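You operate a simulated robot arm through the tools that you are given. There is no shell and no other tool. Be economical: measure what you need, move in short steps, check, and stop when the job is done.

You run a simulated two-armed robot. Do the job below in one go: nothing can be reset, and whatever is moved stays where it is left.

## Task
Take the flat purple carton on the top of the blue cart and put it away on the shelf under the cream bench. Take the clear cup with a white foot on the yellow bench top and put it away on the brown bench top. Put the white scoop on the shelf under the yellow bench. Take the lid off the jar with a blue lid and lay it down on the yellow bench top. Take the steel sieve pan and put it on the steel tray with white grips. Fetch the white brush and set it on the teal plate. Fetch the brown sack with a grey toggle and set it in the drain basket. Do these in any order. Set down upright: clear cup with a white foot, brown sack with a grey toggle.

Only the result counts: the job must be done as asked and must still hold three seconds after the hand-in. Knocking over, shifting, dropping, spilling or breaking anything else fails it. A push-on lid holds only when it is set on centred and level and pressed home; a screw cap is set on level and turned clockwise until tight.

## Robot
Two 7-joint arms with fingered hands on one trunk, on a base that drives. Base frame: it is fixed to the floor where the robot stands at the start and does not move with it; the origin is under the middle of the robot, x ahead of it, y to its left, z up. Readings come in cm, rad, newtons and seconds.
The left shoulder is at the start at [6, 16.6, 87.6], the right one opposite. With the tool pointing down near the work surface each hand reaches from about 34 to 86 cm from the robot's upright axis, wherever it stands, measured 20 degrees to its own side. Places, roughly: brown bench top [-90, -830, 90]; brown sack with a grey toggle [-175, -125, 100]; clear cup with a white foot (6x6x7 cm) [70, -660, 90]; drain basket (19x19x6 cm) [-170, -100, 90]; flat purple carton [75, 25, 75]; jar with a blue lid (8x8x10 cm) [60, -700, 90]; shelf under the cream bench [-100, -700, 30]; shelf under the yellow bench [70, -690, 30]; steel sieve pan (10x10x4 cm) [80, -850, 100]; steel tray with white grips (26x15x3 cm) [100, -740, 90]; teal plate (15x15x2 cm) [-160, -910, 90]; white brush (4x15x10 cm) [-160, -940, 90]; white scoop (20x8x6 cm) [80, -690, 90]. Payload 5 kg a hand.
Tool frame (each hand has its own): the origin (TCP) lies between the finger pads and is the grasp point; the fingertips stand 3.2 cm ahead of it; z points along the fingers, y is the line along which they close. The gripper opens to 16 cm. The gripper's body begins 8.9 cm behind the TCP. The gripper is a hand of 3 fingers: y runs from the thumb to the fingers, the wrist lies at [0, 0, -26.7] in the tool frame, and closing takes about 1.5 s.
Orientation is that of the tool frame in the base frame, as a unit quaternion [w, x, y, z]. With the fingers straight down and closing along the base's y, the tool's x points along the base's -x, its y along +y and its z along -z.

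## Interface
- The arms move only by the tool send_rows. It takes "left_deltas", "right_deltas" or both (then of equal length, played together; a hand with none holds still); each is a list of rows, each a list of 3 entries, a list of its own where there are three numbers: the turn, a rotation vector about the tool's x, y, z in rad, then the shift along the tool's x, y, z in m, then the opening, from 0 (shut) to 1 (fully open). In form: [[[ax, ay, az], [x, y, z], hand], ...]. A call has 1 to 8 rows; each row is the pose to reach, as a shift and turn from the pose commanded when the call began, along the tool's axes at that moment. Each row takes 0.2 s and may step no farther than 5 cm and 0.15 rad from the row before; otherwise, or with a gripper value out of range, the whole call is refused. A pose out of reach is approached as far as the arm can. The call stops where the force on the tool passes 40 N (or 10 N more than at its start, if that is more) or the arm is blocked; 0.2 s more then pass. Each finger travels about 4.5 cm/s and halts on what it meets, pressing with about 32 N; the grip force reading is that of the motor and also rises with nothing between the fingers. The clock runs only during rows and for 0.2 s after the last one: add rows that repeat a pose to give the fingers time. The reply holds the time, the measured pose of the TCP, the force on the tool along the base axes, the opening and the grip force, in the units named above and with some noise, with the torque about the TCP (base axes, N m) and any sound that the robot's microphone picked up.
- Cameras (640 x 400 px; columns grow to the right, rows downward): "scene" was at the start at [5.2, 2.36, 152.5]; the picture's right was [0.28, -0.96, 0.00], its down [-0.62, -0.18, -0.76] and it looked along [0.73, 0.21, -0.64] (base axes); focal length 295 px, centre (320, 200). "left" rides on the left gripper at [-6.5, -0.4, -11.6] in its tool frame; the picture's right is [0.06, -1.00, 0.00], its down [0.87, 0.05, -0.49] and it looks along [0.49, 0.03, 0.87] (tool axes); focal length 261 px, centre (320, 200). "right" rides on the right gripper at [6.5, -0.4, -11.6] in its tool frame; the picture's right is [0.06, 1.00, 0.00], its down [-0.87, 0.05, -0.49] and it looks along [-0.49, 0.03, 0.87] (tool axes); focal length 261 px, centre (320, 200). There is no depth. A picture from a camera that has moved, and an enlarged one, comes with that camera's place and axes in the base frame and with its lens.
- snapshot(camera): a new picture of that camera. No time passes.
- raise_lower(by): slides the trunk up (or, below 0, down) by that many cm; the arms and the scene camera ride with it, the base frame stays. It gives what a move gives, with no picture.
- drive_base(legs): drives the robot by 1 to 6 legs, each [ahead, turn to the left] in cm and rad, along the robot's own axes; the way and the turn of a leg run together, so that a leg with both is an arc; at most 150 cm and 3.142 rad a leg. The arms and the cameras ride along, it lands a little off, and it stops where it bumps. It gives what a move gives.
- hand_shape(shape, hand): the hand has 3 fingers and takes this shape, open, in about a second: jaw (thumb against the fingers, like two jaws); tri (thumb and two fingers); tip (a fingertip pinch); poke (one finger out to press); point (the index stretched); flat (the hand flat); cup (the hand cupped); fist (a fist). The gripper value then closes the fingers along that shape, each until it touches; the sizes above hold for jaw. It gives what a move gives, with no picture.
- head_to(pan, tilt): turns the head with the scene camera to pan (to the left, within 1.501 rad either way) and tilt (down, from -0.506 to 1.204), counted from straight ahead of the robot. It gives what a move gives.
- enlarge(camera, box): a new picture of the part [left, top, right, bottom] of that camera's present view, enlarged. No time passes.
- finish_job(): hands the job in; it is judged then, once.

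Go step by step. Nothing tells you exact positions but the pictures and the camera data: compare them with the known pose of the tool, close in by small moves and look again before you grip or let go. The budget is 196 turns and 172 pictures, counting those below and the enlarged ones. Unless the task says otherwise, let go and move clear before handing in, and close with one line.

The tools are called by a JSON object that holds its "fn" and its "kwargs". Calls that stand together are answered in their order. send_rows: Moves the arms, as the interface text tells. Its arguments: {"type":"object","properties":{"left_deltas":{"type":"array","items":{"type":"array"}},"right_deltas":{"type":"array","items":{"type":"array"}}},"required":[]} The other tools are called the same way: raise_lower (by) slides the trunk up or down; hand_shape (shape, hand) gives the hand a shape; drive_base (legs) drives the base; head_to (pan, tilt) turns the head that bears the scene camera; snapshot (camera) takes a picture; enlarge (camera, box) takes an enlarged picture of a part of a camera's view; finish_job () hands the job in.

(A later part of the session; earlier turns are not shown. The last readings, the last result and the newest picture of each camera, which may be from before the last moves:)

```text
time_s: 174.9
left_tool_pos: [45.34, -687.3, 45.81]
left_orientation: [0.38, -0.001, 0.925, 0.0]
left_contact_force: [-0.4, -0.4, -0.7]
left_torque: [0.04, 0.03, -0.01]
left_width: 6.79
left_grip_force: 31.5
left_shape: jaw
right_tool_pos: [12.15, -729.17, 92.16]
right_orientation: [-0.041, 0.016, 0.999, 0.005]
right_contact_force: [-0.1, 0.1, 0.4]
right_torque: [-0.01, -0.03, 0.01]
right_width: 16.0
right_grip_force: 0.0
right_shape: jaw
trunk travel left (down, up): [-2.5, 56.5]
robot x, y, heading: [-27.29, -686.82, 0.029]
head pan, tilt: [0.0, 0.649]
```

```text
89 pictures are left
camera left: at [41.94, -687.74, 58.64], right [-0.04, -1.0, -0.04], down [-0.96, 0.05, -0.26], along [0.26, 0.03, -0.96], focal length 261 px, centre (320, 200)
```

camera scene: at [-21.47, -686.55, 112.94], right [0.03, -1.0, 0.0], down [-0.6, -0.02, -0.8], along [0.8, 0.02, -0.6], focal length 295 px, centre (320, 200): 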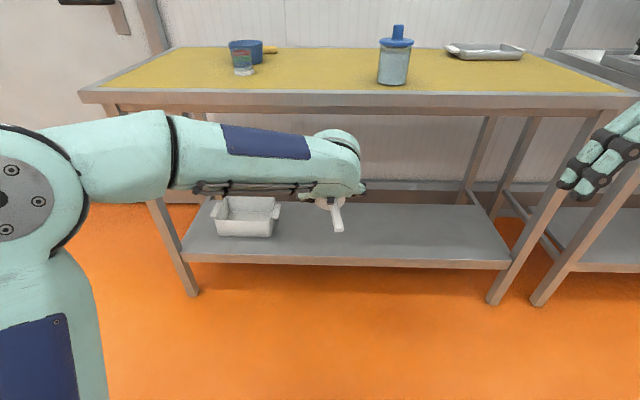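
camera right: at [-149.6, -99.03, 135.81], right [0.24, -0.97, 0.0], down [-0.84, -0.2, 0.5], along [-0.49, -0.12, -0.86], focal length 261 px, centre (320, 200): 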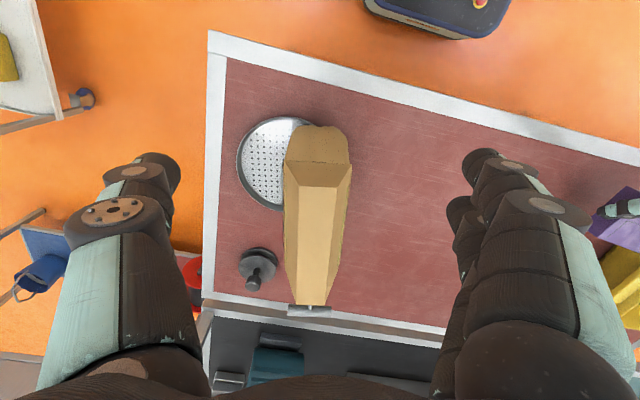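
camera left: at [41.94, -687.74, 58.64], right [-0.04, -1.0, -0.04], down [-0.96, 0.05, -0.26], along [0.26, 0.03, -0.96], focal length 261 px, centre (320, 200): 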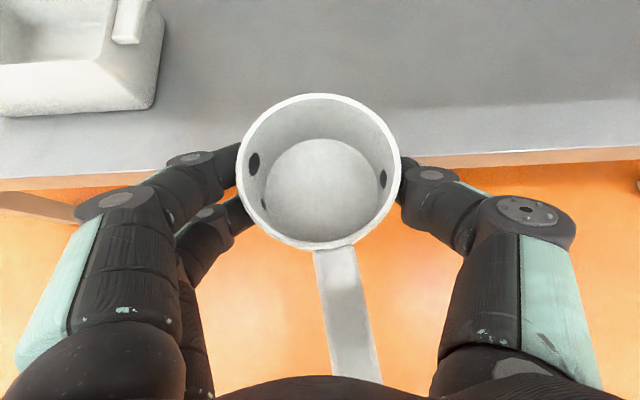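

The way is clear of the white basin. Drive in 29 cm.

{"fn": "drive_base", "kwargs": {"legs": [[29, 0]]}}

{"fn": "send_rows", "kwargs": {"left_deltas": [[[0, 0, 0], [0.025, 0, 0.025], 0.3], [[0, 0, 0], [0.05, 0, 0.05], 0.3], [[0, 0, 0], [0.07, 0, 0.07], 0.3]]}}

{"fn": "snapshot", "kwargs": {"camera": "left"}}

```text
time_s: 176.9
left_tool_pos: [74.7, -686.38, 45.69]
left_orientation: [0.38, -0.002, 0.925, 0.0]
left_contact_force: [0.1, 0.0, -1.3]
left_torque: [-0.01, 0.02, -0.02]
left_width: 6.75
left_grip_force: 32.2
left_shape: jaw
right_tool_pos: [41.67, -728.42, 92.09]
right_orientation: [-0.042, 0.016, 0.999, 0.006]
right_contact_force: [0.4, 0.6, -0.4]
right_torque: [-0.03, 0.02, 0.01]
right_width: 16.01
right_grip_force: 0.0
right_shape: jaw
trunk travel left (down, up): [-2.5, 56.5]
robot x, y, heading: [2.38, -685.89, 0.036]
head pan, tilt: [0.0, 0.649]
```

```text
time_s: 177.7
left_tool_pos: [74.65, -686.38, 35.91]
left_orientation: [0.38, -0.003, 0.925, 0.002]
left_contact_force: [-0.2, 0.0, -0.6]
left_torque: [-0.03, 0.0, -0.01]
left_width: 6.76
left_grip_force: 31.6
left_shape: jaw
right_tool_pos: [41.58, -728.35, 92.1]
right_orientation: [-0.043, 0.017, 0.999, 0.006]
right_contact_force: [0.4, 0.2, 0.1]
right_torque: [0.01, -0.03, -0.03]
right_width: 15.99
right_grip_force: 0.1
right_shape: jaw
trunk travel left (down, up): [-2.5, 56.5]
robot x, y, heading: [2.02, -685.81, 0.031]
head pan, tilt: [0.0, 0.649]
```

```text
88 pictures are left
camera left: at [71.29, -686.95, 48.79], right [-0.04, -1.0, -0.04], down [-0.96, 0.05, -0.26], along [0.26, 0.03, -0.96], focal length 261 px, centre (320, 200)
```

left: 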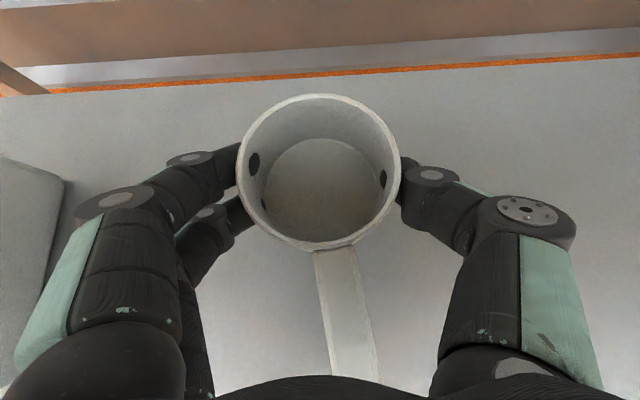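

{"fn": "send_rows", "kwargs": {"left_deltas": [[[0, 0, 0], [0.005, 0, 0.005], 0.3], [[0, 0, 0], [0.009, 0, 0.009], 0.3]]}}

{"fn": "send_rows", "kwargs": {"left_deltas": [[[0, 0, 0], [0.003, 0, 0.003], 0.3], [[0, 0, 0], [0.006, 0, 0.006], 0.3]]}}

```text
time_s: 178.3
left_tool_pos: [74.66, -686.45, 34.74]
left_orientation: [0.379, -0.003, 0.926, 0.001]
left_contact_force: [-0.1, 0.1, -0.6]
left_torque: [0.05, -0.02, -0.02]
left_width: 6.79
left_grip_force: 32.0
left_shape: jaw
right_tool_pos: [41.68, -728.36, 92.04]
right_orientation: [-0.042, 0.017, 0.999, 0.005]
right_contact_force: [0.1, 0.0, 0.5]
right_torque: [-0.03, -0.03, 0.0]
right_width: 15.99
right_grip_force: 0.1
right_shape: jaw
trunk travel left (down, up): [-2.5, 56.5]
robot x, y, heading: [2.05, -685.87, 0.034]
head pan, tilt: [0.0, 0.649]
```

```text
time_s: 178.9
left_tool_pos: [74.66, -686.41, 33.84]
left_orientation: [0.379, -0.003, 0.925, 0.001]
left_contact_force: [0.6, -0.1, -0.6]
left_torque: [-0.01, 0.0, -0.03]
left_width: 6.79
left_grip_force: 32.2
left_shape: jaw
right_tool_pos: [41.74, -728.25, 92.11]
right_orientation: [-0.042, 0.016, 0.999, 0.006]
right_contact_force: [-0.7, 0.3, -0.1]
right_torque: [-0.01, 0.0, 0.03]
right_width: 16.0
right_grip_force: 0.2
right_shape: jaw
trunk travel left (down, up): [-2.5, 56.5]
robot x, y, heading: [2.0, -685.68, 0.034]
head pan, tilt: [0.0, 0.649]
```

{"fn": "send_rows", "kwargs": {"left_deltas": [[[0, 0, 0], [0.003, 0, 0.003], 0.3], [[0, 0, 0], [0.005, 0, 0.005], 0.3]]}}

{"fn": "send_rows", "kwargs": {"left_deltas": [[[0, 0, 0], [0.002, 0, 0.002], 0.3], [[0, 0, 0], [0.004, 0, 0.004], 0.3]]}}

{"fn": "snapshot", "kwargs": {"camera": "left"}}

```text
time_s: 179.5
left_tool_pos: [74.68, -686.33, 33.08]
left_orientation: [0.379, -0.002, 0.925, 0.0]
left_contact_force: [0.2, 0.5, -1.5]
left_torque: [-0.01, 0.02, 0.02]
left_width: 6.76
left_grip_force: 31.5
left_shape: jaw
right_tool_pos: [41.61, -728.35, 92.05]
right_orientation: [-0.042, 0.016, 0.999, 0.006]
right_contact_force: [-0.4, 0.6, 0.5]
right_torque: [0.01, 0.0, 0.02]
right_width: 16.0
right_grip_force: 0.1
right_shape: jaw
trunk travel left (down, up): [-2.5, 56.5]
robot x, y, heading: [2.14, -685.65, 0.029]
head pan, tilt: [0.0, 0.649]
```

```text
time_s: 180.1
left_tool_pos: [74.68, -686.39, 32.58]
left_orientation: [0.379, -0.002, 0.925, 0.001]
left_contact_force: [0.4, -0.8, -0.5]
left_torque: [-0.01, 0.0, 0.01]
left_width: 6.74
left_grip_force: 32.2
left_shape: jaw
right_tool_pos: [41.68, -728.35, 92.1]
right_orientation: [-0.041, 0.018, 0.999, 0.007]
right_contact_force: [0.0, 0.0, -0.5]
right_torque: [0.01, -0.01, 0.0]
right_width: 15.98
right_grip_force: 0.0
right_shape: jaw
trunk travel left (down, up): [-2.5, 56.5]
robot x, y, heading: [2.28, -685.46, 0.026]
head pan, tilt: [0.0, 0.649]
```

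```text
87 pictures are left
camera left: at [71.29, -686.88, 45.39], right [-0.04, -1.0, -0.04], down [-0.96, 0.05, -0.26], along [0.26, 0.03, -0.96], focal length 261 px, centre (320, 200)
```

left: 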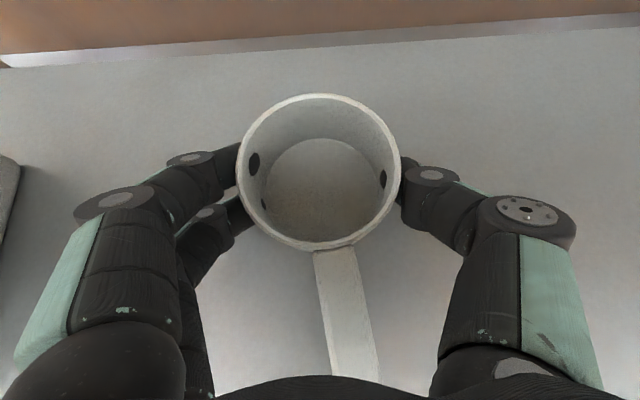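

{"fn": "send_rows", "kwargs": {"left_deltas": [[[0, 0, 0], [0.003, 0, 0.003], 0.3], [[0, 0, 0], [0.006, 0, 0.006], 0.3]]}}

{"fn": "send_rows", "kwargs": {"left_deltas": [[[0, 0, 0], [0.002, 0, 0.002], 0.3], [[0, 0, 0], [0.004, 0, 0.004], 0.3]]}}

{"fn": "enlarge", "kwargs": {"camera": "scene", "box": [220, 180, 480, 380]}}

```text
time_s: 180.7
left_tool_pos: [74.88, -686.44, 31.87]
left_orientation: [0.382, -0.002, 0.924, 0.0]
left_contact_force: [-3.3, 1.3, 10.3]
left_torque: [0.2, 0.02, 0.02]
left_width: 6.78
left_grip_force: 32.0
left_shape: jaw
right_tool_pos: [41.64, -728.36, 92.14]
right_orientation: [-0.042, 0.016, 0.999, 0.006]
right_contact_force: [0.8, -0.6, -0.4]
right_torque: [0.02, 0.03, 0.0]
right_width: 16.0
right_grip_force: 0.0
right_shape: jaw
trunk travel left (down, up): [-2.5, 56.5]
robot x, y, heading: [2.37, -685.91, 0.028]
head pan, tilt: [0.0, 0.649]
```

```text
time_s: 181.5
left_tool_pos: [75.1, -686.52, 31.83]
left_orientation: [0.386, -0.001, 0.922, 0.0]
left_contact_force: [0.1, 0.4, 12.9]
left_torque: [0.13, -0.12, -0.05]
left_width: 6.81
left_grip_force: 31.4
left_shape: jaw
right_tool_pos: [41.45, -728.27, 92.11]
right_orientation: [-0.04, 0.016, 0.999, 0.006]
right_contact_force: [-1.0, -0.4, -0.1]
right_torque: [0.01, -0.06, 0.03]
right_width: 16.0
right_grip_force: 0.0
right_shape: jaw
trunk travel left (down, up): [-2.5, 56.5]
robot x, y, heading: [2.07, -685.54, 0.027]
head pan, tilt: [0.0, 0.649]
stopped in row 2 (left hand): the force on the tool passed its limit at 41 N (the readings are from after the stop); the commanded pose is now the measured one
```

```text
2.00 times, centred on (350, 280) of scene
camera zoom: at [7.85, -685.68, 112.91], right [0.03, -1.0, 0.0], down [-0.6, -0.02, -0.8], along [0.8, 0.02, -0.6], focal length 591 px, centre (260, 40)
```

zoom: 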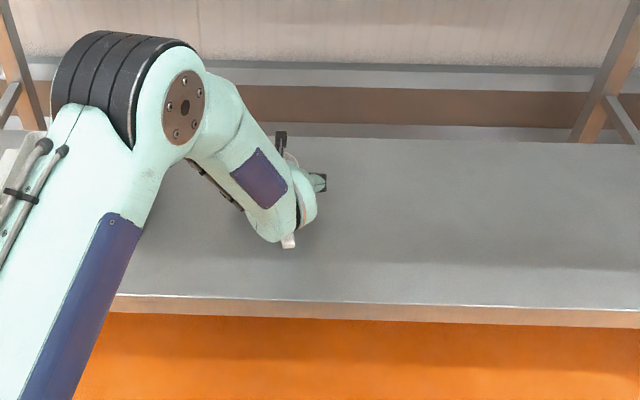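

On the shelf. Release, then withdraw back and up.

{"fn": "send_rows", "kwargs": {"left_deltas": [[[0, 0, 0], [-0.002, 0, -0.002], 0.4], [[0, 0, 0], [-0.002, 0, -0.002], 0.55], [[0, 0, 0], [-0.002, 0, -0.002], 0.7], [[0, 0, 0], [-0.002, 0, -0.002], 0.75], [[0, 0, 0], [-0.02, 0, -0.02], 0.75], [[0, 0, 0], [-0.05, 0, -0.05], 0.75], [[0, 0, 0], [-0.07, 0, -0.08], 0.75]]}}

{"fn": "snapshot", "kwargs": {"camera": "left"}}

{"fn": "drive_base", "kwargs": {"legs": [[-33, 0]]}}

{"fn": "raise_lower", "kwargs": {"by": 40}}

```text
time_s: 183.1
left_tool_pos: [74.17, -686.34, 41.95]
left_orientation: [0.384, -0.001, 0.923, 0.0]
left_contact_force: [-0.4, 1.0, -0.3]
left_torque: [0.02, -0.02, 0.02]
left_width: 11.97
left_grip_force: 0.0
left_shape: jaw
right_tool_pos: [41.77, -728.34, 92.07]
right_orientation: [-0.042, 0.017, 0.999, 0.007]
right_contact_force: [0.2, 1.2, 0.1]
right_torque: [0.02, 0.03, 0.02]
right_width: 15.98
right_grip_force: 0.0
right_shape: jaw
trunk travel left (down, up): [-2.5, 56.5]
robot x, y, heading: [2.11, -685.77, 0.029]
head pan, tilt: [0.0, 0.649]
```

```text
85 pictures are left
camera left: at [70.64, -686.88, 54.82], right [-0.04, -1.0, -0.04], down [-0.96, 0.05, -0.27], along [0.27, 0.03, -0.96], focal length 261 px, centre (320, 200)
```

left: 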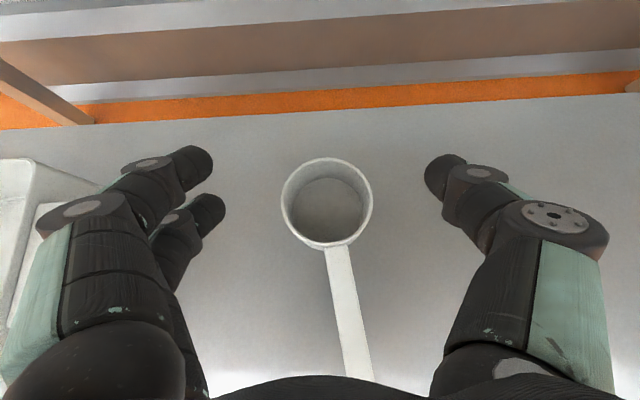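

```text
time_s: 185.2
left_tool_pos: [40.93, -687.72, 42.01]
left_orientation: [0.383, 0.002, 0.924, -0.001]
left_contact_force: [-0.2, 0.9, -0.4]
left_torque: [0.0, 0.0, -0.03]
left_width: 11.95
left_grip_force: 0.0
left_shape: jaw
right_tool_pos: [8.26, -729.52, 92.06]
right_orientation: [-0.042, 0.02, 0.999, 0.006]
right_contact_force: [0.8, -0.4, 0.0]
right_torque: [0.02, 0.0, 0.0]
right_width: 15.99
right_grip_force: 0.1
right_shape: jaw
trunk travel left (down, up): [-2.5, 56.5]
robot x, y, heading: [-31.12, -686.95, 0.024]
head pan, tilt: [0.0, 0.649]
```

```text
time_s: 189.1
left_tool_pos: [41.13, -687.88, 81.99]
left_orientation: [0.384, 0.002, 0.923, -0.001]
left_contact_force: [-0.1, 0.1, 0.0]
left_torque: [-0.06, 0.0, -0.02]
left_width: 11.96
left_grip_force: 0.2
left_shape: jaw
right_tool_pos: [8.24, -729.43, 132.09]
right_orientation: [-0.042, 0.02, 0.999, 0.006]
right_contact_force: [0.6, -0.1, 0.1]
right_torque: [0.0, 0.01, -0.02]
right_width: 15.99
right_grip_force: 0.0
right_shape: jaw
trunk travel left (down, up): [-42.5, 16.5]
robot x, y, heading: [-31.04, -686.69, 0.022]
head pan, tilt: [0.0, 0.649]
```

The scoop lies on the shelf. Next the jar: I'll raise the left hand and reposition so the jar is straight ahead.

{"fn": "send_rows", "kwargs": {"left_deltas": [[[0, 0, 0], [-0.023, 0, -0.041], 0.9], [[0, 0, 0], [-0.046, 0, -0.081], 0.9], [[0, 0, 0], [-0.068, 0, -0.122], 0.9], [[0, 0, 0], [-0.091, 0, -0.163], 0.9], [[0, 0, 0], [-0.114, 0, -0.203], 0.9], [[0, 0, 0], [-0.137, 0, -0.244], 0.9], [[0, 0, 0], [-0.16, 0, -0.284], 0.9], [[0, 0, 0], [-0.182, 0, -0.325], 0.9]]}}

{"fn": "drive_base", "kwargs": {"legs": [[0, -0.45], [29, 0], [0, 0.43]]}}

{"fn": "snapshot", "kwargs": {"camera": "scene"}}

```text
time_s: 190.9
left_tool_pos: [30.79, -687.67, 117.79]
left_orientation: [0.384, 0.002, 0.924, 0.0]
left_contact_force: [-0.4, -0.4, 0.1]
left_torque: [-0.01, -0.02, 0.03]
left_width: 14.37
left_grip_force: 0.1
left_shape: jaw
right_tool_pos: [8.29, -729.45, 132.1]
right_orientation: [-0.041, 0.019, 0.999, 0.006]
right_contact_force: [0.3, -0.4, 0.9]
right_torque: [-0.02, 0.01, -0.01]
right_width: 16.01
right_grip_force: 0.0
right_shape: jaw
trunk travel left (down, up): [-42.5, 16.5]
robot x, y, heading: [-31.02, -686.51, 0.019]
head pan, tilt: [0.0, 0.649]
```

```text
time_s: 195.5
left_tool_pos: [56.75, -701.23, 117.82]
left_orientation: [0.384, 0.015, 0.923, -0.007]
left_contact_force: [-0.2, 0.8, -0.2]
left_torque: [-0.01, 0.03, -0.05]
left_width: 14.39
left_grip_force: 0.1
left_shape: jaw
right_tool_pos: [32.87, -742.47, 132.27]
right_orientation: [-0.042, 0.035, 0.999, 0.006]
right_contact_force: [-0.3, 0.3, 0.2]
right_torque: [-0.05, -0.01, 0.02]
right_width: 16.01
right_grip_force: 0.0
right_shape: jaw
trunk travel left (down, up): [-42.5, 16.5]
robot x, y, heading: [-5.31, -698.66, -0.012]
head pan, tilt: [0.0, 0.649]
```

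```text
84 pictures are left
camera scene: at [0.71, -698.61, 152.94], right [-0.01, -1.0, 0.0], down [-0.6, 0.0, -0.8], along [0.8, -0.01, -0.6], focal length 295 px, centre (320, 200)
```

scene: 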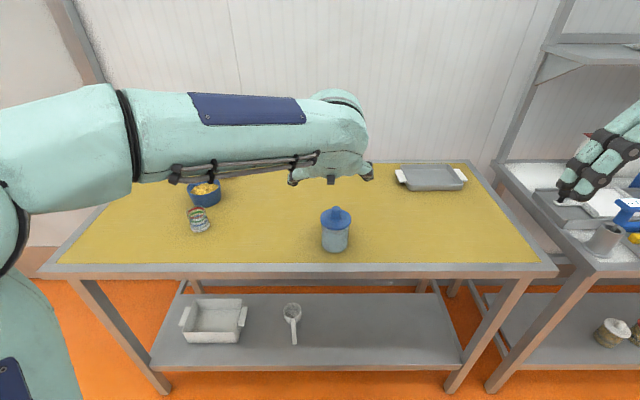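

{"fn": "snapshot", "kwargs": {"camera": "left"}}

{"fn": "enlarge", "kwargs": {"camera": "scene", "box": [270, 180, 400, 270]}}

```text
83 pictures are left
camera left: at [53.21, -701.61, 130.62], right [-0.08, -1.0, -0.04], down [-0.96, 0.09, -0.27], along [0.27, 0.02, -0.96], focal length 261 px, centre (320, 200)
```

left: 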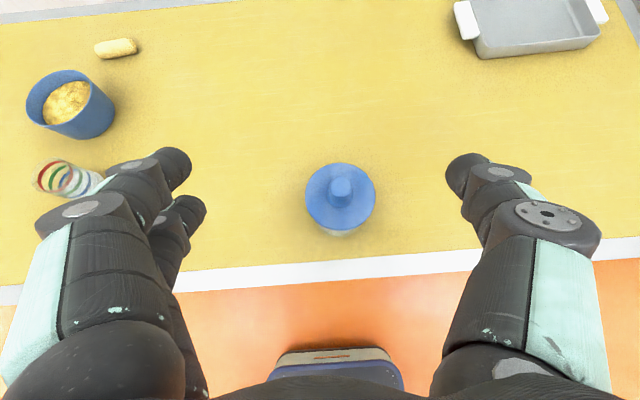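

```text
4.44 times, centred on (335, 225) of scene
camera zoom: at [0.71, -698.61, 152.94], right [-0.01, -1.0, 0.0], down [-0.6, 0.0, -0.8], along [0.8, -0.01, -0.6], focal length 1312 px, centre (253, 89)
```

zoom: 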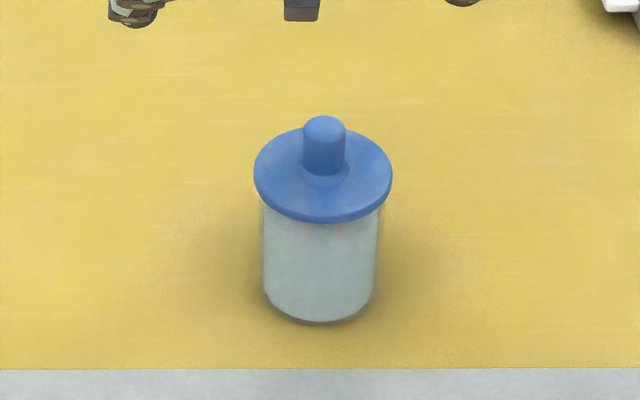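

The jar is at about [61, -703.6], lid disc at z≈100.7. I'll bring the left hand to grip the jar's body from the front with a flatter tilt; the right will take the knob.

{"fn": "send_rows", "kwargs": {"left_deltas": [[[0, -0.052, 0], [0.034, -0.005, 0.012], 0.75], [[0, -0.104, 0], [0.069, -0.01, 0.025], 0.75], [[0, -0.156, 0], [0.103, -0.015, 0.037], 0.75], [[0, -0.208, 0], [0.138, -0.02, 0.05], 0.75], [[0, -0.26, 0], [0.172, -0.0255, 0.0625], 0.75], [[0, -0.26, 0], [0.172, -0.0255, 0.0625], 0.75]]}}

{"fn": "snapshot", "kwargs": {"camera": "left"}}

{"fn": "enlarge", "kwargs": {"camera": "scene", "box": [250, 160, 430, 290]}}

```text
time_s: 196.9
left_tool_pos: [48.96, -703.58, 101.09]
left_orientation: [0.5, 0.014, 0.866, -0.008]
left_contact_force: [0.1, 0.3, 1.2]
left_torque: [-0.01, 0.0, -0.01]
left_width: 12.04
left_grip_force: 0.1
left_shape: jaw
right_tool_pos: [32.86, -742.46, 132.18]
right_orientation: [-0.042, 0.036, 0.998, 0.006]
right_contact_force: [-0.2, 0.3, -0.5]
right_torque: [-0.01, 0.0, 0.03]
right_width: 15.98
right_grip_force: 0.0
right_shape: jaw
trunk travel left (down, up): [-42.5, 16.5]
robot x, y, heading: [-5.08, -698.77, -0.008]
head pan, tilt: [0.0, 0.649]
```

```text
81 pictures are left
camera left: at [42.28, -703.84, 112.57], right [-0.06, -1.0, -0.05], down [-0.86, 0.08, -0.51], along [0.51, 0.01, -0.86], focal length 261 px, centre (320, 200)
```

left: 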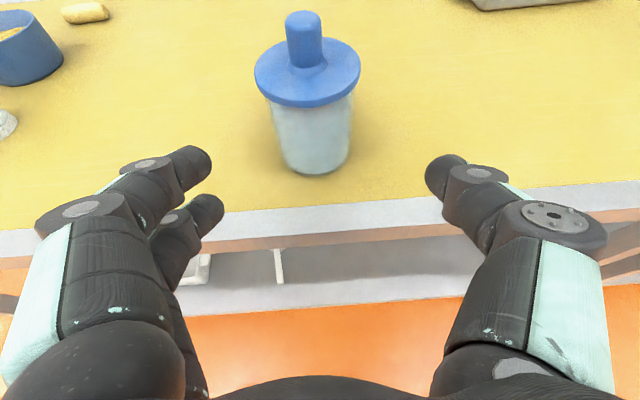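

```text
3.08 times, centred on (340, 225) of scene
camera zoom: at [0.67, -698.68, 152.94], right [-0.01, -1.0, 0.0], down [-0.6, 0.0, -0.8], along [0.8, -0.01, -0.6], focal length 909 px, centre (258, 123)
```

zoom: 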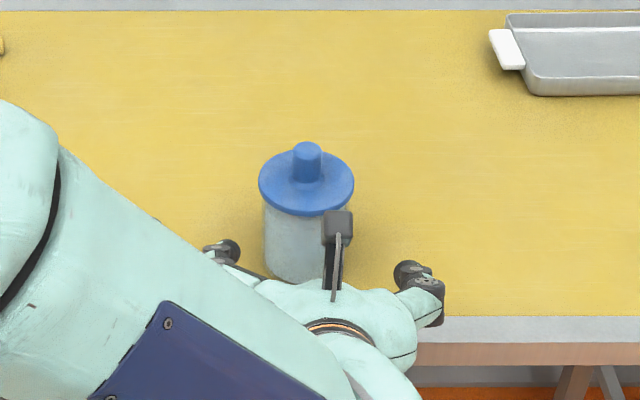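

Slight lateral correction, then advance so the fingers straddle the jar body.

{"fn": "send_rows", "kwargs": {"left_deltas": [[[0, 0, 0], [-0.001, 0.008, 0.035], 0.75], [[0, 0, 0], [-0.002, 0.008, 0.07], 0.75], [[0, 0, 0], [-0.004, 0.008, 0.105], 0.75], [[0, 0, 0], [-0.0046, 0.008, 0.136], 0.75]]}}

{"fn": "snapshot", "kwargs": {"camera": "left"}}

```text
time_s: 197.9
left_tool_pos: [61.05, -703.15, 94.93]
left_orientation: [0.5, 0.014, 0.866, -0.008]
left_contact_force: [0.2, 0.1, 0.8]
left_torque: [0.0, -0.04, 0.0]
left_width: 12.05
left_grip_force: 0.1
left_shape: jaw
right_tool_pos: [32.9, -742.61, 132.07]
right_orientation: [-0.042, 0.035, 0.999, 0.008]
right_contact_force: [0.2, -0.1, -0.1]
right_torque: [-0.03, 0.02, 0.0]
right_width: 16.0
right_grip_force: 0.0
right_shape: jaw
trunk travel left (down, up): [-42.5, 16.5]
robot x, y, heading: [-5.36, -698.56, -0.008]
head pan, tilt: [0.0, 0.649]
```

```text
79 pictures are left
camera left: at [54.41, -703.45, 106.42], right [-0.06, -1.0, -0.05], down [-0.86, 0.08, -0.51], along [0.51, 0.01, -0.86], focal length 261 px, centre (320, 200)
```

left: 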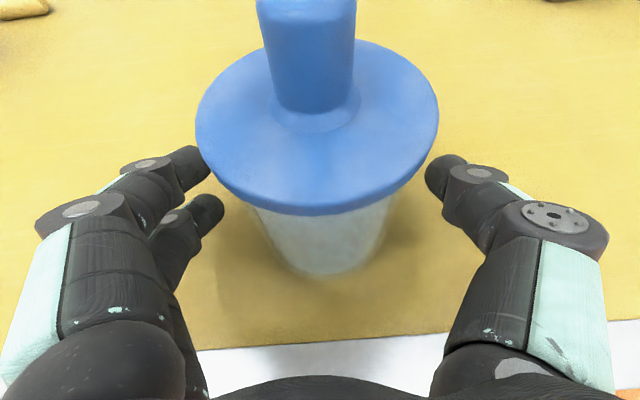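

Centred. Close on the jar body.

{"fn": "send_rows", "kwargs": {"left_deltas": [[[0, 0, 0], [0, 0, 0], 0.55], [[0, 0, 0], [0, 0, 0], 0.35], [[0, 0, 0], [0, 0, 0], 0.35], [[0, 0, 0], [0, 0, 0], 0.35], [[0, 0, 0], [0, 0, 0], 0.35], [[0, 0, 0], [0, 0, 0], 0.35]]}}

{"fn": "snapshot", "kwargs": {"camera": "left"}}

{"fn": "snapshot", "kwargs": {"camera": "right"}}

```text
time_s: 199.3
left_tool_pos: [61.02, -703.18, 95.12]
left_orientation: [0.499, 0.013, 0.866, -0.007]
left_contact_force: [1.3, -0.4, -0.3]
left_torque: [-0.01, 0.03, -0.01]
left_width: 6.89
left_grip_force: 32.3
left_shape: jaw
right_tool_pos: [32.9, -742.57, 132.24]
right_orientation: [-0.041, 0.035, 0.999, 0.007]
right_contact_force: [0.1, -0.9, -0.9]
right_torque: [0.05, -0.01, 0.04]
right_width: 15.95
right_grip_force: 0.0
right_shape: jaw
trunk travel left (down, up): [-42.5, 16.5]
robot x, y, heading: [-5.15, -698.91, -0.006]
head pan, tilt: [0.0, 0.649]
```

```text
78 pictures are left
camera left: at [54.35, -703.45, 106.46], right [-0.06, -1.0, -0.05], down [-0.86, 0.08, -0.51], along [0.51, 0.01, -0.86], focal length 261 px, centre (320, 200)
```

left: 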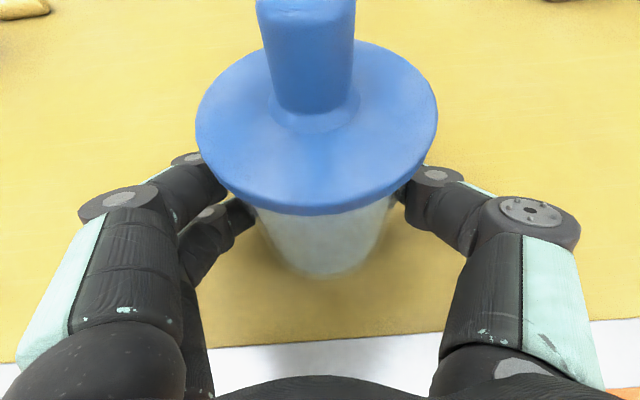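

```text
77 pictures are left
camera right: at [27.31, -742.63, 144.0], right [0.01, 1.0, 0.01], down [0.91, -0.01, 0.42], along [0.42, 0.01, -0.91], focal length 261 px, centre (320, 200)
```

right: 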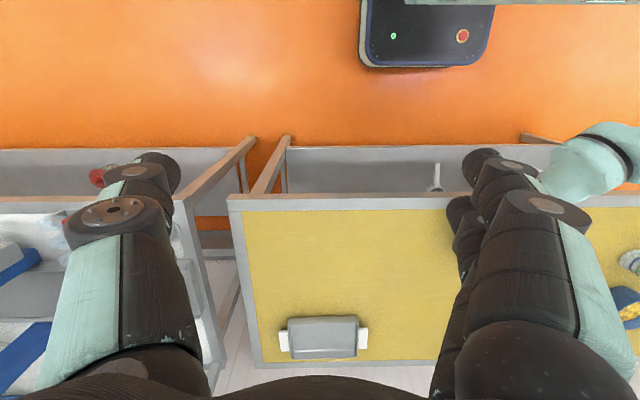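

The jar is held. Now the right hand moves over the knob.

{"fn": "send_rows", "kwargs": {"right_deltas": [[[0, 0, 0], [-0.024, 0.0373, 0.0112], 0.8], [[0, 0, 0], [-0.048, 0.0745, 0.0224], 0.6], [[0, 0, 0], [-0.072, 0.1118, 0.0335], 0.5], [[0, 0, 0], [-0.096, 0.149, 0.0447], 0.5], [[0, 0, 0], [-0.12, 0.1864, 0.0559], 0.5], [[0, 0, 0], [-0.144, 0.2236, 0.0671], 0.5]]}}

{"fn": "send_rows", "kwargs": {"right_deltas": [[[0, -0.02, 0], [-0.024, 0.0373, 0.0112], 0.5], [[0, -0.04, 0], [-0.048, 0.0745, 0.0224], 0.5], [[0, -0.06, 0], [-0.072, 0.1118, 0.0335], 0.5], [[0, -0.083, 0], [-0.096, 0.149, 0.0447], 0.5], [[0, -0.083, 0], [-0.12, 0.1864, 0.0559], 0.5]]}}

{"fn": "snapshot", "kwargs": {"camera": "right"}}

{"fn": "snapshot", "kwargs": {"camera": "scene"}}

```text
time_s: 200.7
left_tool_pos: [61.01, -703.12, 95.07]
left_orientation: [0.5, 0.014, 0.866, -0.009]
left_contact_force: [1.1, 0.2, 0.6]
left_torque: [-0.05, -0.05, 0.03]
left_width: 6.88
left_grip_force: 32.3
left_shape: jaw
right_tool_pos: [48.25, -721.05, 124.25]
right_orientation: [-0.041, 0.035, 0.999, 0.007]
right_contact_force: [-0.6, 0.5, 0.3]
right_torque: [-0.03, -0.02, 0.0]
right_width: 8.07
right_grip_force: 0.0
right_shape: jaw
trunk travel left (down, up): [-42.5, 16.5]
robot x, y, heading: [-5.16, -698.74, -0.013]
head pan, tilt: [0.0, 0.649]
```

```text
time_s: 201.9
left_tool_pos: [61.06, -703.09, 95.03]
left_orientation: [0.499, 0.013, 0.866, -0.008]
left_contact_force: [1.5, 1.0, 0.0]
left_torque: [-0.02, 0.06, 0.0]
left_width: 6.89
left_grip_force: 32.4
left_shape: jaw
right_tool_pos: [61.06, -703.11, 117.87]
right_orientation: [0.0, 0.034, 0.999, 0.004]
right_contact_force: [0.9, 0.2, -0.2]
right_torque: [-0.01, 0.02, -0.01]
right_width: 8.04
right_grip_force: 0.1
right_shape: jaw
trunk travel left (down, up): [-42.5, 16.5]
robot x, y, heading: [-4.99, -698.51, -0.01]
head pan, tilt: [0.0, 0.649]
```

```text
76 pictures are left
camera right: at [54.59, -703.23, 129.34], right [0.01, 1.0, 0.01], down [0.87, -0.01, 0.49], along [0.49, 0.0, -0.87], focal length 261 px, centre (320, 200)
```

right: 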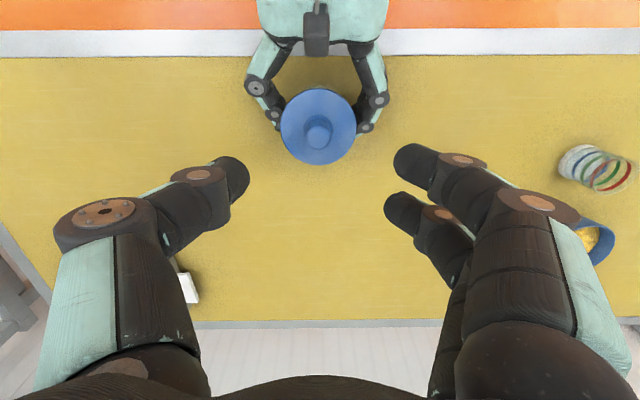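

```text
75 pictures are left
camera scene: at [0.76, -698.61, 152.94], right [-0.01, -1.0, 0.0], down [-0.61, 0.0, -0.8], along [0.8, -0.01, -0.61], focal length 295 px, centre (320, 200)
```

scene: 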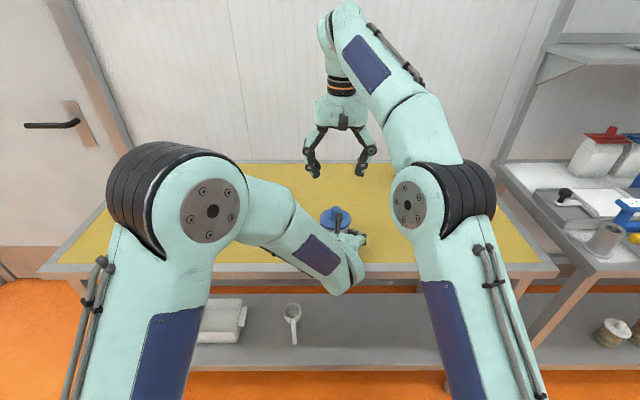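

Aligned over the knob. Descend and pinch it with the fingertips.

{"fn": "send_rows", "kwargs": {"right_deltas": [[[0, 0, 0], [-0.002, -0.003, 0.04], 0.45], [[0, 0, 0], [-0.002, -0.003, 0.08], 0.45], [[0, 0, 0], [-0.002, -0.003, 0.11], 0.45], [[0, 0, 0], [-0.002, -0.003, 0.13], 0.45]]}}

{"fn": "snapshot", "kwargs": {"camera": "right"}}

{"fn": "snapshot", "kwargs": {"camera": "left"}}

```text
time_s: 202.9
left_tool_pos: [60.99, -703.15, 94.92]
left_orientation: [0.5, 0.014, 0.866, -0.009]
left_contact_force: [1.0, -1.5, 0.1]
left_torque: [-0.02, 0.02, -0.01]
left_width: 6.9
left_grip_force: 32.1
left_shape: jaw
right_tool_pos: [61.0, -703.65, 104.88]
right_orientation: [0.0, 0.035, 0.999, 0.005]
right_contact_force: [-0.3, -0.7, 0.3]
right_torque: [-0.03, 0.0, 0.0]
right_width: 7.27
right_grip_force: 0.0
right_shape: jaw
trunk travel left (down, up): [-42.5, 16.5]
robot x, y, heading: [-5.16, -698.7, -0.007]
head pan, tilt: [0.0, 0.649]
```

```text
74 pictures are left
camera right: at [54.46, -703.57, 116.41], right [0.01, 1.0, 0.01], down [0.87, -0.01, 0.49], along [0.49, 0.01, -0.87], focal length 261 px, centre (320, 200)
```

right: 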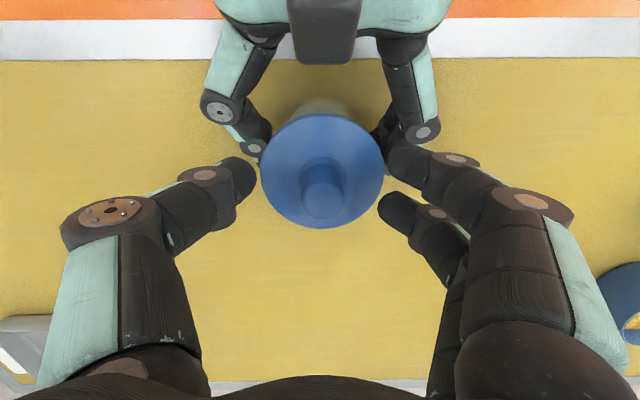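

```text
73 pictures are left
camera left: at [54.34, -703.46, 106.46], right [-0.06, -1.0, -0.05], down [-0.86, 0.08, -0.51], along [0.51, 0.01, -0.86], focal length 261 px, centre (320, 200)
```

left: 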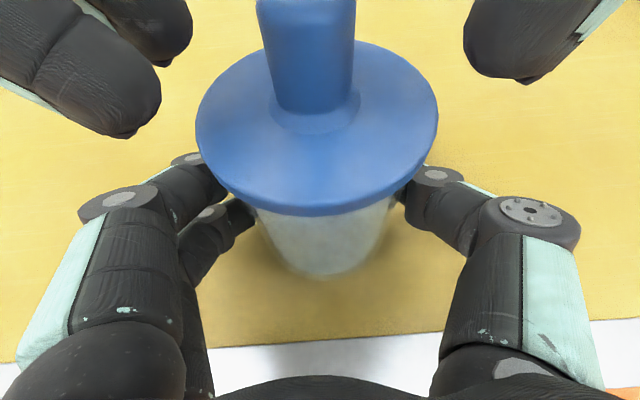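

{"fn": "send_rows", "kwargs": {"right_deltas": [[[0, 0, 0], [0, 0, 0], 0.3], [[0, 0, 0], [0, 0, 0], 0.1], [[0, 0, 0], [0, 0, 0], 0.05], [[0, 0, 0], [0, 0, 0], 0.05], [[0, 0, 0], [0, 0, 0], 0.05], [[0, 0, 0], [0, 0, 0], 0.05]]}}

{"fn": "snapshot", "kwargs": {"camera": "left"}}

```text
time_s: 204.3
left_tool_pos: [60.95, -703.24, 95.0]
left_orientation: [0.5, 0.013, 0.866, -0.007]
left_contact_force: [0.4, -0.7, 0.4]
left_torque: [-0.02, 0.03, -0.02]
left_width: 6.89
left_grip_force: 31.7
left_shape: jaw
right_tool_pos: [60.93, -703.46, 105.0]
right_orientation: [0.0, 0.035, 0.999, 0.004]
right_contact_force: [-0.5, -0.1, 1.9]
right_torque: [0.02, -0.02, 0.03]
right_width: 0.67
right_grip_force: 31.9
right_shape: jaw
trunk travel left (down, up): [-42.5, 16.5]
robot x, y, heading: [-5.03, -698.5, -0.005]
head pan, tilt: [0.0, 0.649]
heard: snap
```

```text
72 pictures are left
camera left: at [54.34, -703.45, 106.46], right [-0.06, -1.0, -0.05], down [-0.86, 0.08, -0.51], along [0.51, 0.01, -0.86], focal length 261 px, centre (320, 200)
```

left: 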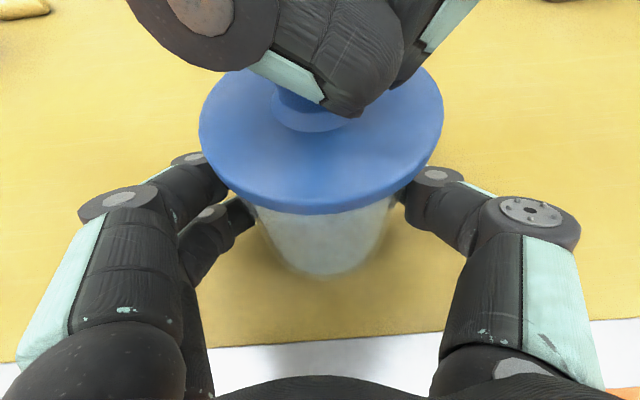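

A snap was heard and the fingers closed fully, so the lid likely popped loose without being gripped. I'll open the right hand, raise it and look.

{"fn": "send_rows", "kwargs": {"right_deltas": [[[0, 0, 0], [0, 0, 0], 0.4], [[0, 0, 0], [0, 0, 0], 0.5], [[0, 0, 0], [0, 0, 0], 0.5], [[0, 0, 0], [0, 0, -0.03], 0.5], [[0, 0, 0], [0, 0, -0.06], 0.5]]}}

{"fn": "snapshot", "kwargs": {"camera": "left"}}

{"fn": "snapshot", "kwargs": {"camera": "right"}}

```text
time_s: 205.5
left_tool_pos: [60.98, -703.25, 94.94]
left_orientation: [0.5, 0.014, 0.866, -0.009]
left_contact_force: [-1.9, 0.3, 0.4]
left_torque: [-0.03, 0.04, 0.0]
left_width: 6.89
left_grip_force: 31.9
left_shape: jaw
right_tool_pos: [61.0, -703.53, 111.03]
right_orientation: [-0.001, 0.035, 0.999, 0.005]
right_contact_force: [0.1, 0.7, 0.0]
right_torque: [0.0, -0.01, -0.01]
right_width: 7.95
right_grip_force: 0.1
right_shape: jaw
trunk travel left (down, up): [-42.5, 16.5]
robot x, y, heading: [-5.05, -698.82, -0.013]
head pan, tilt: [0.0, 0.649]
```

```text
71 pictures are left
camera left: at [54.33, -703.43, 106.45], right [-0.06, -1.0, -0.05], down [-0.86, 0.08, -0.51], along [0.51, 0.01, -0.86], focal length 261 px, centre (320, 200)
```

left: 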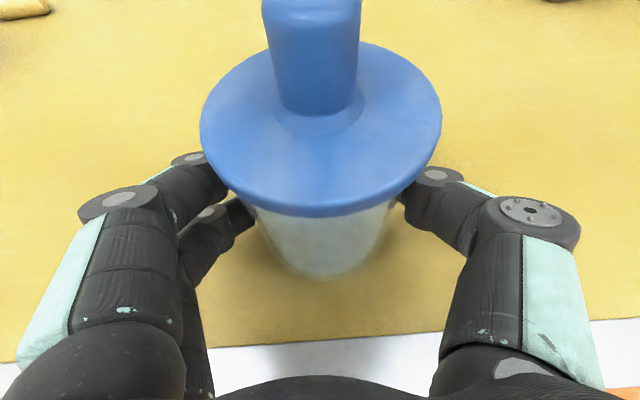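

```text
70 pictures are left
camera right: at [54.52, -703.51, 122.49], right [0.01, 1.0, 0.01], down [0.87, -0.01, 0.49], along [0.49, 0.0, -0.87], focal length 261 px, centre (320, 200)
```

right: 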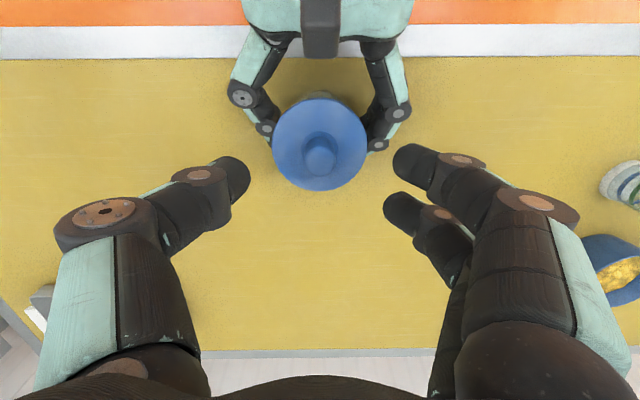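

The lid still sits on the jar, likely loosened. I'll grip the lid's rim instead: open wider, lower so the fingertips reach just the rim.

{"fn": "send_rows", "kwargs": {"right_deltas": [[[0, 0, 0], [-0.003, -0.001, 0], 0.8], [[0, 0, 0], [-0.003, -0.001, 0.01], 0.8], [[0, 0, 0], [-0.003, -0.001, 0.03], 0.8], [[0, 0, 0], [-0.003, -0.001, 0.06], 0.8], [[0, 0, 0], [-0.003, -0.001, 0.084], 0.8], [[0, 0, 0], [-0.003, -0.001, 0.084], 0.8]]}}

{"fn": "snapshot", "kwargs": {"camera": "left"}}

{"fn": "snapshot", "kwargs": {"camera": "right"}}

```text
time_s: 206.9
left_tool_pos: [60.93, -703.23, 94.9]
left_orientation: [0.5, 0.014, 0.866, -0.009]
left_contact_force: [1.2, 0.6, 0.0]
left_torque: [-0.01, 0.04, 0.01]
left_width: 6.88
left_grip_force: 32.2
left_shape: jaw
right_tool_pos: [61.44, -703.64, 102.65]
right_orientation: [0.0, 0.035, 0.999, 0.005]
right_contact_force: [0.1, 0.3, 1.0]
right_torque: [-0.02, -0.01, 0.02]
right_width: 12.75
right_grip_force: 0.0
right_shape: jaw
trunk travel left (down, up): [-42.5, 16.5]
robot x, y, heading: [-4.77, -698.89, -0.007]
head pan, tilt: [0.0, 0.649]
```

```text
69 pictures are left
camera left: at [54.35, -703.44, 106.46], right [-0.06, -1.0, -0.05], down [-0.86, 0.08, -0.51], along [0.51, 0.01, -0.86], focal length 261 px, centre (320, 200)
```

left: 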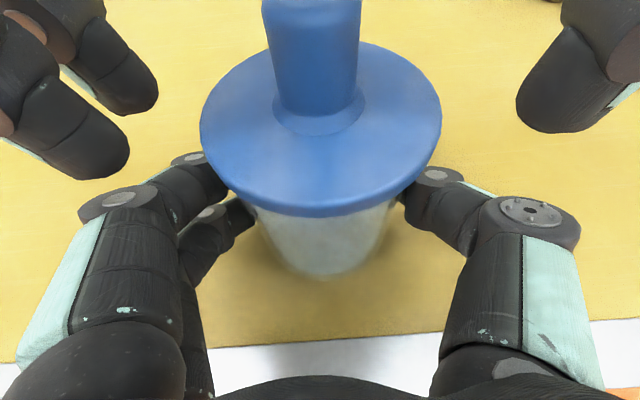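

```text
68 pictures are left
camera right: at [54.85, -703.66, 114.03], right [0.01, 1.0, 0.01], down [0.87, -0.01, 0.49], along [0.49, 0.0, -0.87], focal length 261 px, centre (320, 200)
```

right: 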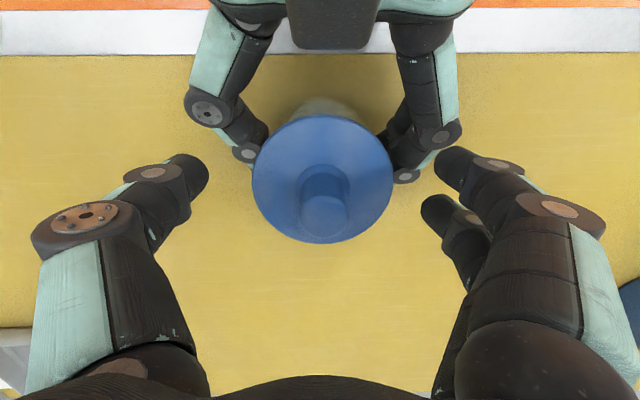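

{"fn": "send_rows", "kwargs": {"right_deltas": [[[0, 0, 0], [0, 0, 0], 0.65], [[0, 0, 0], [0, 0, 0], 0.5], [[0, 0, 0], [0, 0, 0], 0.4], [[0, 0, 0], [0, 0, 0], 0.4], [[0, 0, 0], [0, 0, 0], 0.4], [[0, 0, 0], [0, 0, 0], 0.4]]}}

{"fn": "snapshot", "kwargs": {"camera": "left"}}

```text
time_s: 208.3
left_tool_pos: [61.0, -703.1, 94.93]
left_orientation: [0.5, 0.014, 0.866, -0.009]
left_contact_force: [2.8, -0.9, -0.1]
left_torque: [-0.05, 0.03, 0.07]
left_width: 6.91
left_grip_force: 32.0
left_shape: jaw
right_tool_pos: [61.43, -703.66, 102.65]
right_orientation: [0.0, 0.035, 0.999, 0.005]
right_contact_force: [-2.8, 0.7, 8.4]
right_torque: [-0.01, 0.06, -0.04]
right_width: 6.97
right_grip_force: 32.3
right_shape: jaw
trunk travel left (down, up): [-42.5, 16.5]
robot x, y, heading: [-5.29, -698.46, -0.007]
head pan, tilt: [0.0, 0.649]
```

```text
67 pictures are left
camera left: at [54.32, -703.44, 106.47], right [-0.06, -1.0, -0.05], down [-0.86, 0.08, -0.51], along [0.51, 0.01, -0.86], focal length 261 px, centre (320, 200)
```

left: 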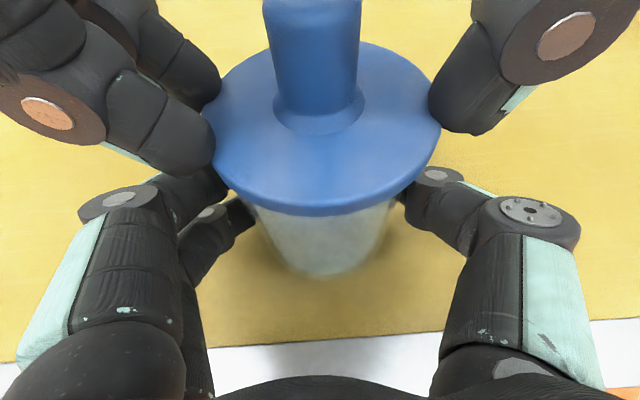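

Rim gripped. Lift gently.

{"fn": "send_rows", "kwargs": {"right_deltas": [[[0, 0, 0], [0, 0, -0.004], 0.4], [[0, 0, 0], [0, 0, -0.01], 0.4], [[0, 0, 0], [0, 0, -0.02], 0.4]]}}

{"fn": "snapshot", "kwargs": {"camera": "left"}}

```text
time_s: 209.1
left_tool_pos: [61.09, -703.2, 94.99]
left_orientation: [0.5, 0.013, 0.866, -0.008]
left_contact_force: [-0.7, -0.9, -0.8]
left_torque: [-0.08, 0.05, 0.0]
left_width: 6.86
left_grip_force: 31.8
left_shape: jaw
right_tool_pos: [61.36, -703.68, 104.52]
right_orientation: [0.0, 0.035, 0.999, 0.004]
right_contact_force: [0.4, -0.7, -0.6]
right_torque: [-0.03, -0.01, 0.02]
right_width: 5.77
right_grip_force: 32.0
right_shape: jaw
trunk travel left (down, up): [-42.5, 16.5]
robot x, y, heading: [-5.05, -698.64, -0.008]
head pan, tilt: [0.0, 0.649]
```

```text
66 pictures are left
camera left: at [54.33, -703.46, 106.46], right [-0.06, -1.0, -0.05], down [-0.86, 0.08, -0.51], along [0.51, 0.01, -0.86], focal length 261 px, centre (320, 200)
```

left: 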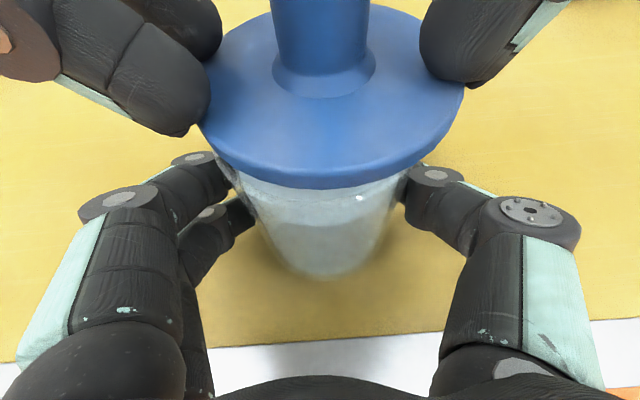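

The lid is rising while the jar stays put. I'll lift a little more and check the hold.

{"fn": "send_rows", "kwargs": {"right_deltas": [[[0, 0, 0], [0, 0, -0.005], 0.35], [[0, 0, 0], [0, 0, -0.012], 0.3], [[0, 0, 0], [0, 0, -0.02], 0.3], [[0, 0, 0], [0, 0, -0.03], 0.3]]}}

{"fn": "snapshot", "kwargs": {"camera": "right"}}

{"fn": "snapshot", "kwargs": {"camera": "left"}}

```text
time_s: 210.1
left_tool_pos: [61.1, -703.22, 94.95]
left_orientation: [0.5, 0.013, 0.866, -0.008]
left_contact_force: [-0.7, -0.8, -0.1]
left_torque: [-0.12, 0.02, 0.0]
left_width: 6.87
left_grip_force: 31.9
left_shape: jaw
right_tool_pos: [61.47, -703.72, 107.65]
right_orientation: [0.001, 0.036, 0.999, 0.004]
right_contact_force: [0.6, 0.1, 0.6]
right_torque: [0.01, -0.02, -0.03]
right_width: 1.14
right_grip_force: 32.3
right_shape: jaw
trunk travel left (down, up): [-42.5, 16.5]
robot x, y, heading: [-5.13, -698.64, -0.007]
head pan, tilt: [0.0, 0.649]
```

```text
65 pictures are left
camera right: at [54.89, -703.63, 119.09], right [0.01, 1.0, 0.01], down [0.87, -0.01, 0.49], along [0.49, 0.0, -0.87], focal length 261 px, centre (320, 200)
```

right: 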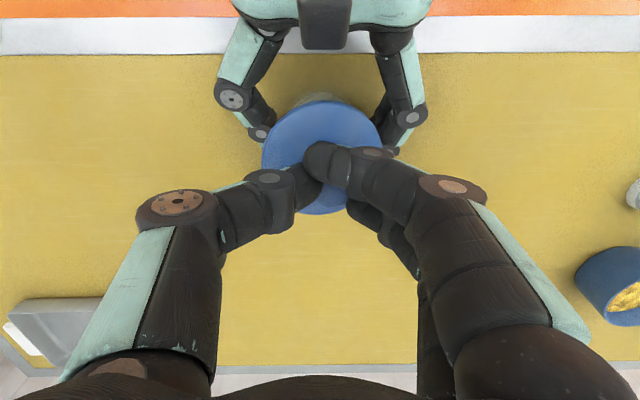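

```text
64 pictures are left
camera left: at [54.34, -703.45, 106.46], right [-0.06, -1.0, -0.05], down [-0.86, 0.08, -0.51], along [0.51, 0.01, -0.86], focal length 261 px, centre (320, 200)
```

left: 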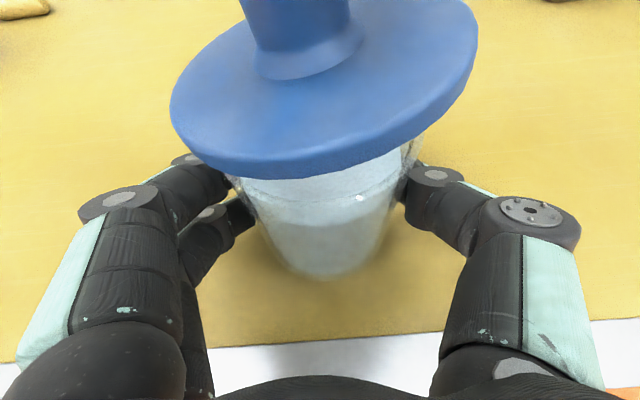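

The fingers now hold the knob and the lid hangs tilted above the jar. I'll lift clear.

{"fn": "send_rows", "kwargs": {"right_deltas": [[[0, 0, 0], [0, 0, -0.015], 0.05], [[0, 0, 0], [0, 0, -0.03], 0.05], [[0, 0, 0], [0, 0, -0.05], 0.05], [[0, 0, 0], [0, 0, -0.07], 0.05]]}}

{"fn": "snapshot", "kwargs": {"camera": "right"}}

{"fn": "snapshot", "kwargs": {"camera": "left"}}

```text
time_s: 211.1
left_tool_pos: [61.06, -703.19, 95.08]
left_orientation: [0.499, 0.014, 0.866, -0.009]
left_contact_force: [-1.2, -0.6, -0.2]
left_torque: [-0.08, 0.07, 0.01]
left_width: 6.89
left_grip_force: 32.0
left_shape: jaw
right_tool_pos: [61.43, -703.77, 114.46]
right_orientation: [0.0, 0.035, 0.999, 0.005]
right_contact_force: [0.2, 0.1, -0.6]
right_torque: [0.01, 0.0, -0.01]
right_width: 0.75
right_grip_force: 32.1
right_shape: jaw
trunk travel left (down, up): [-42.5, 16.5]
robot x, y, heading: [-5.08, -698.25, -0.003]
head pan, tilt: [0.0, 0.649]
```

```text
63 pictures are left
camera right: at [54.92, -703.67, 125.9], right [0.01, 1.0, 0.01], down [0.87, -0.01, 0.49], along [0.49, 0.0, -0.87], focal length 261 px, centre (320, 200)
```

right: 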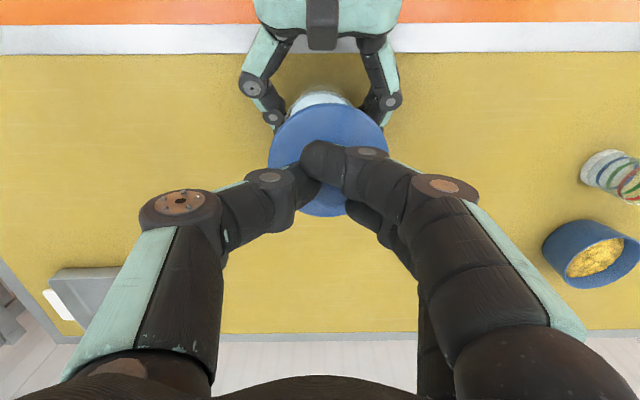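

```text
62 pictures are left
camera left: at [54.34, -703.45, 106.46], right [-0.06, -1.0, -0.05], down [-0.86, 0.08, -0.51], along [0.51, 0.01, -0.86], focal length 261 px, centre (320, 200)
```

left: 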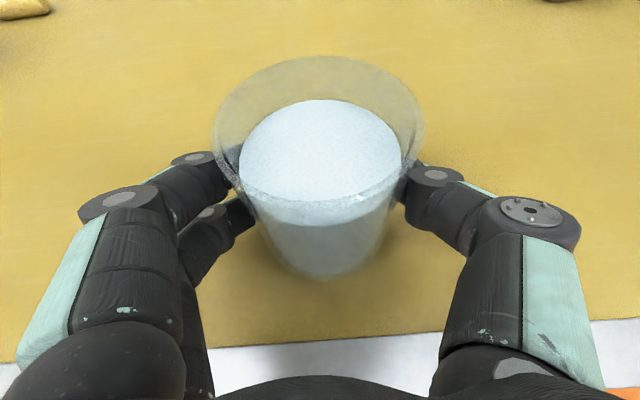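

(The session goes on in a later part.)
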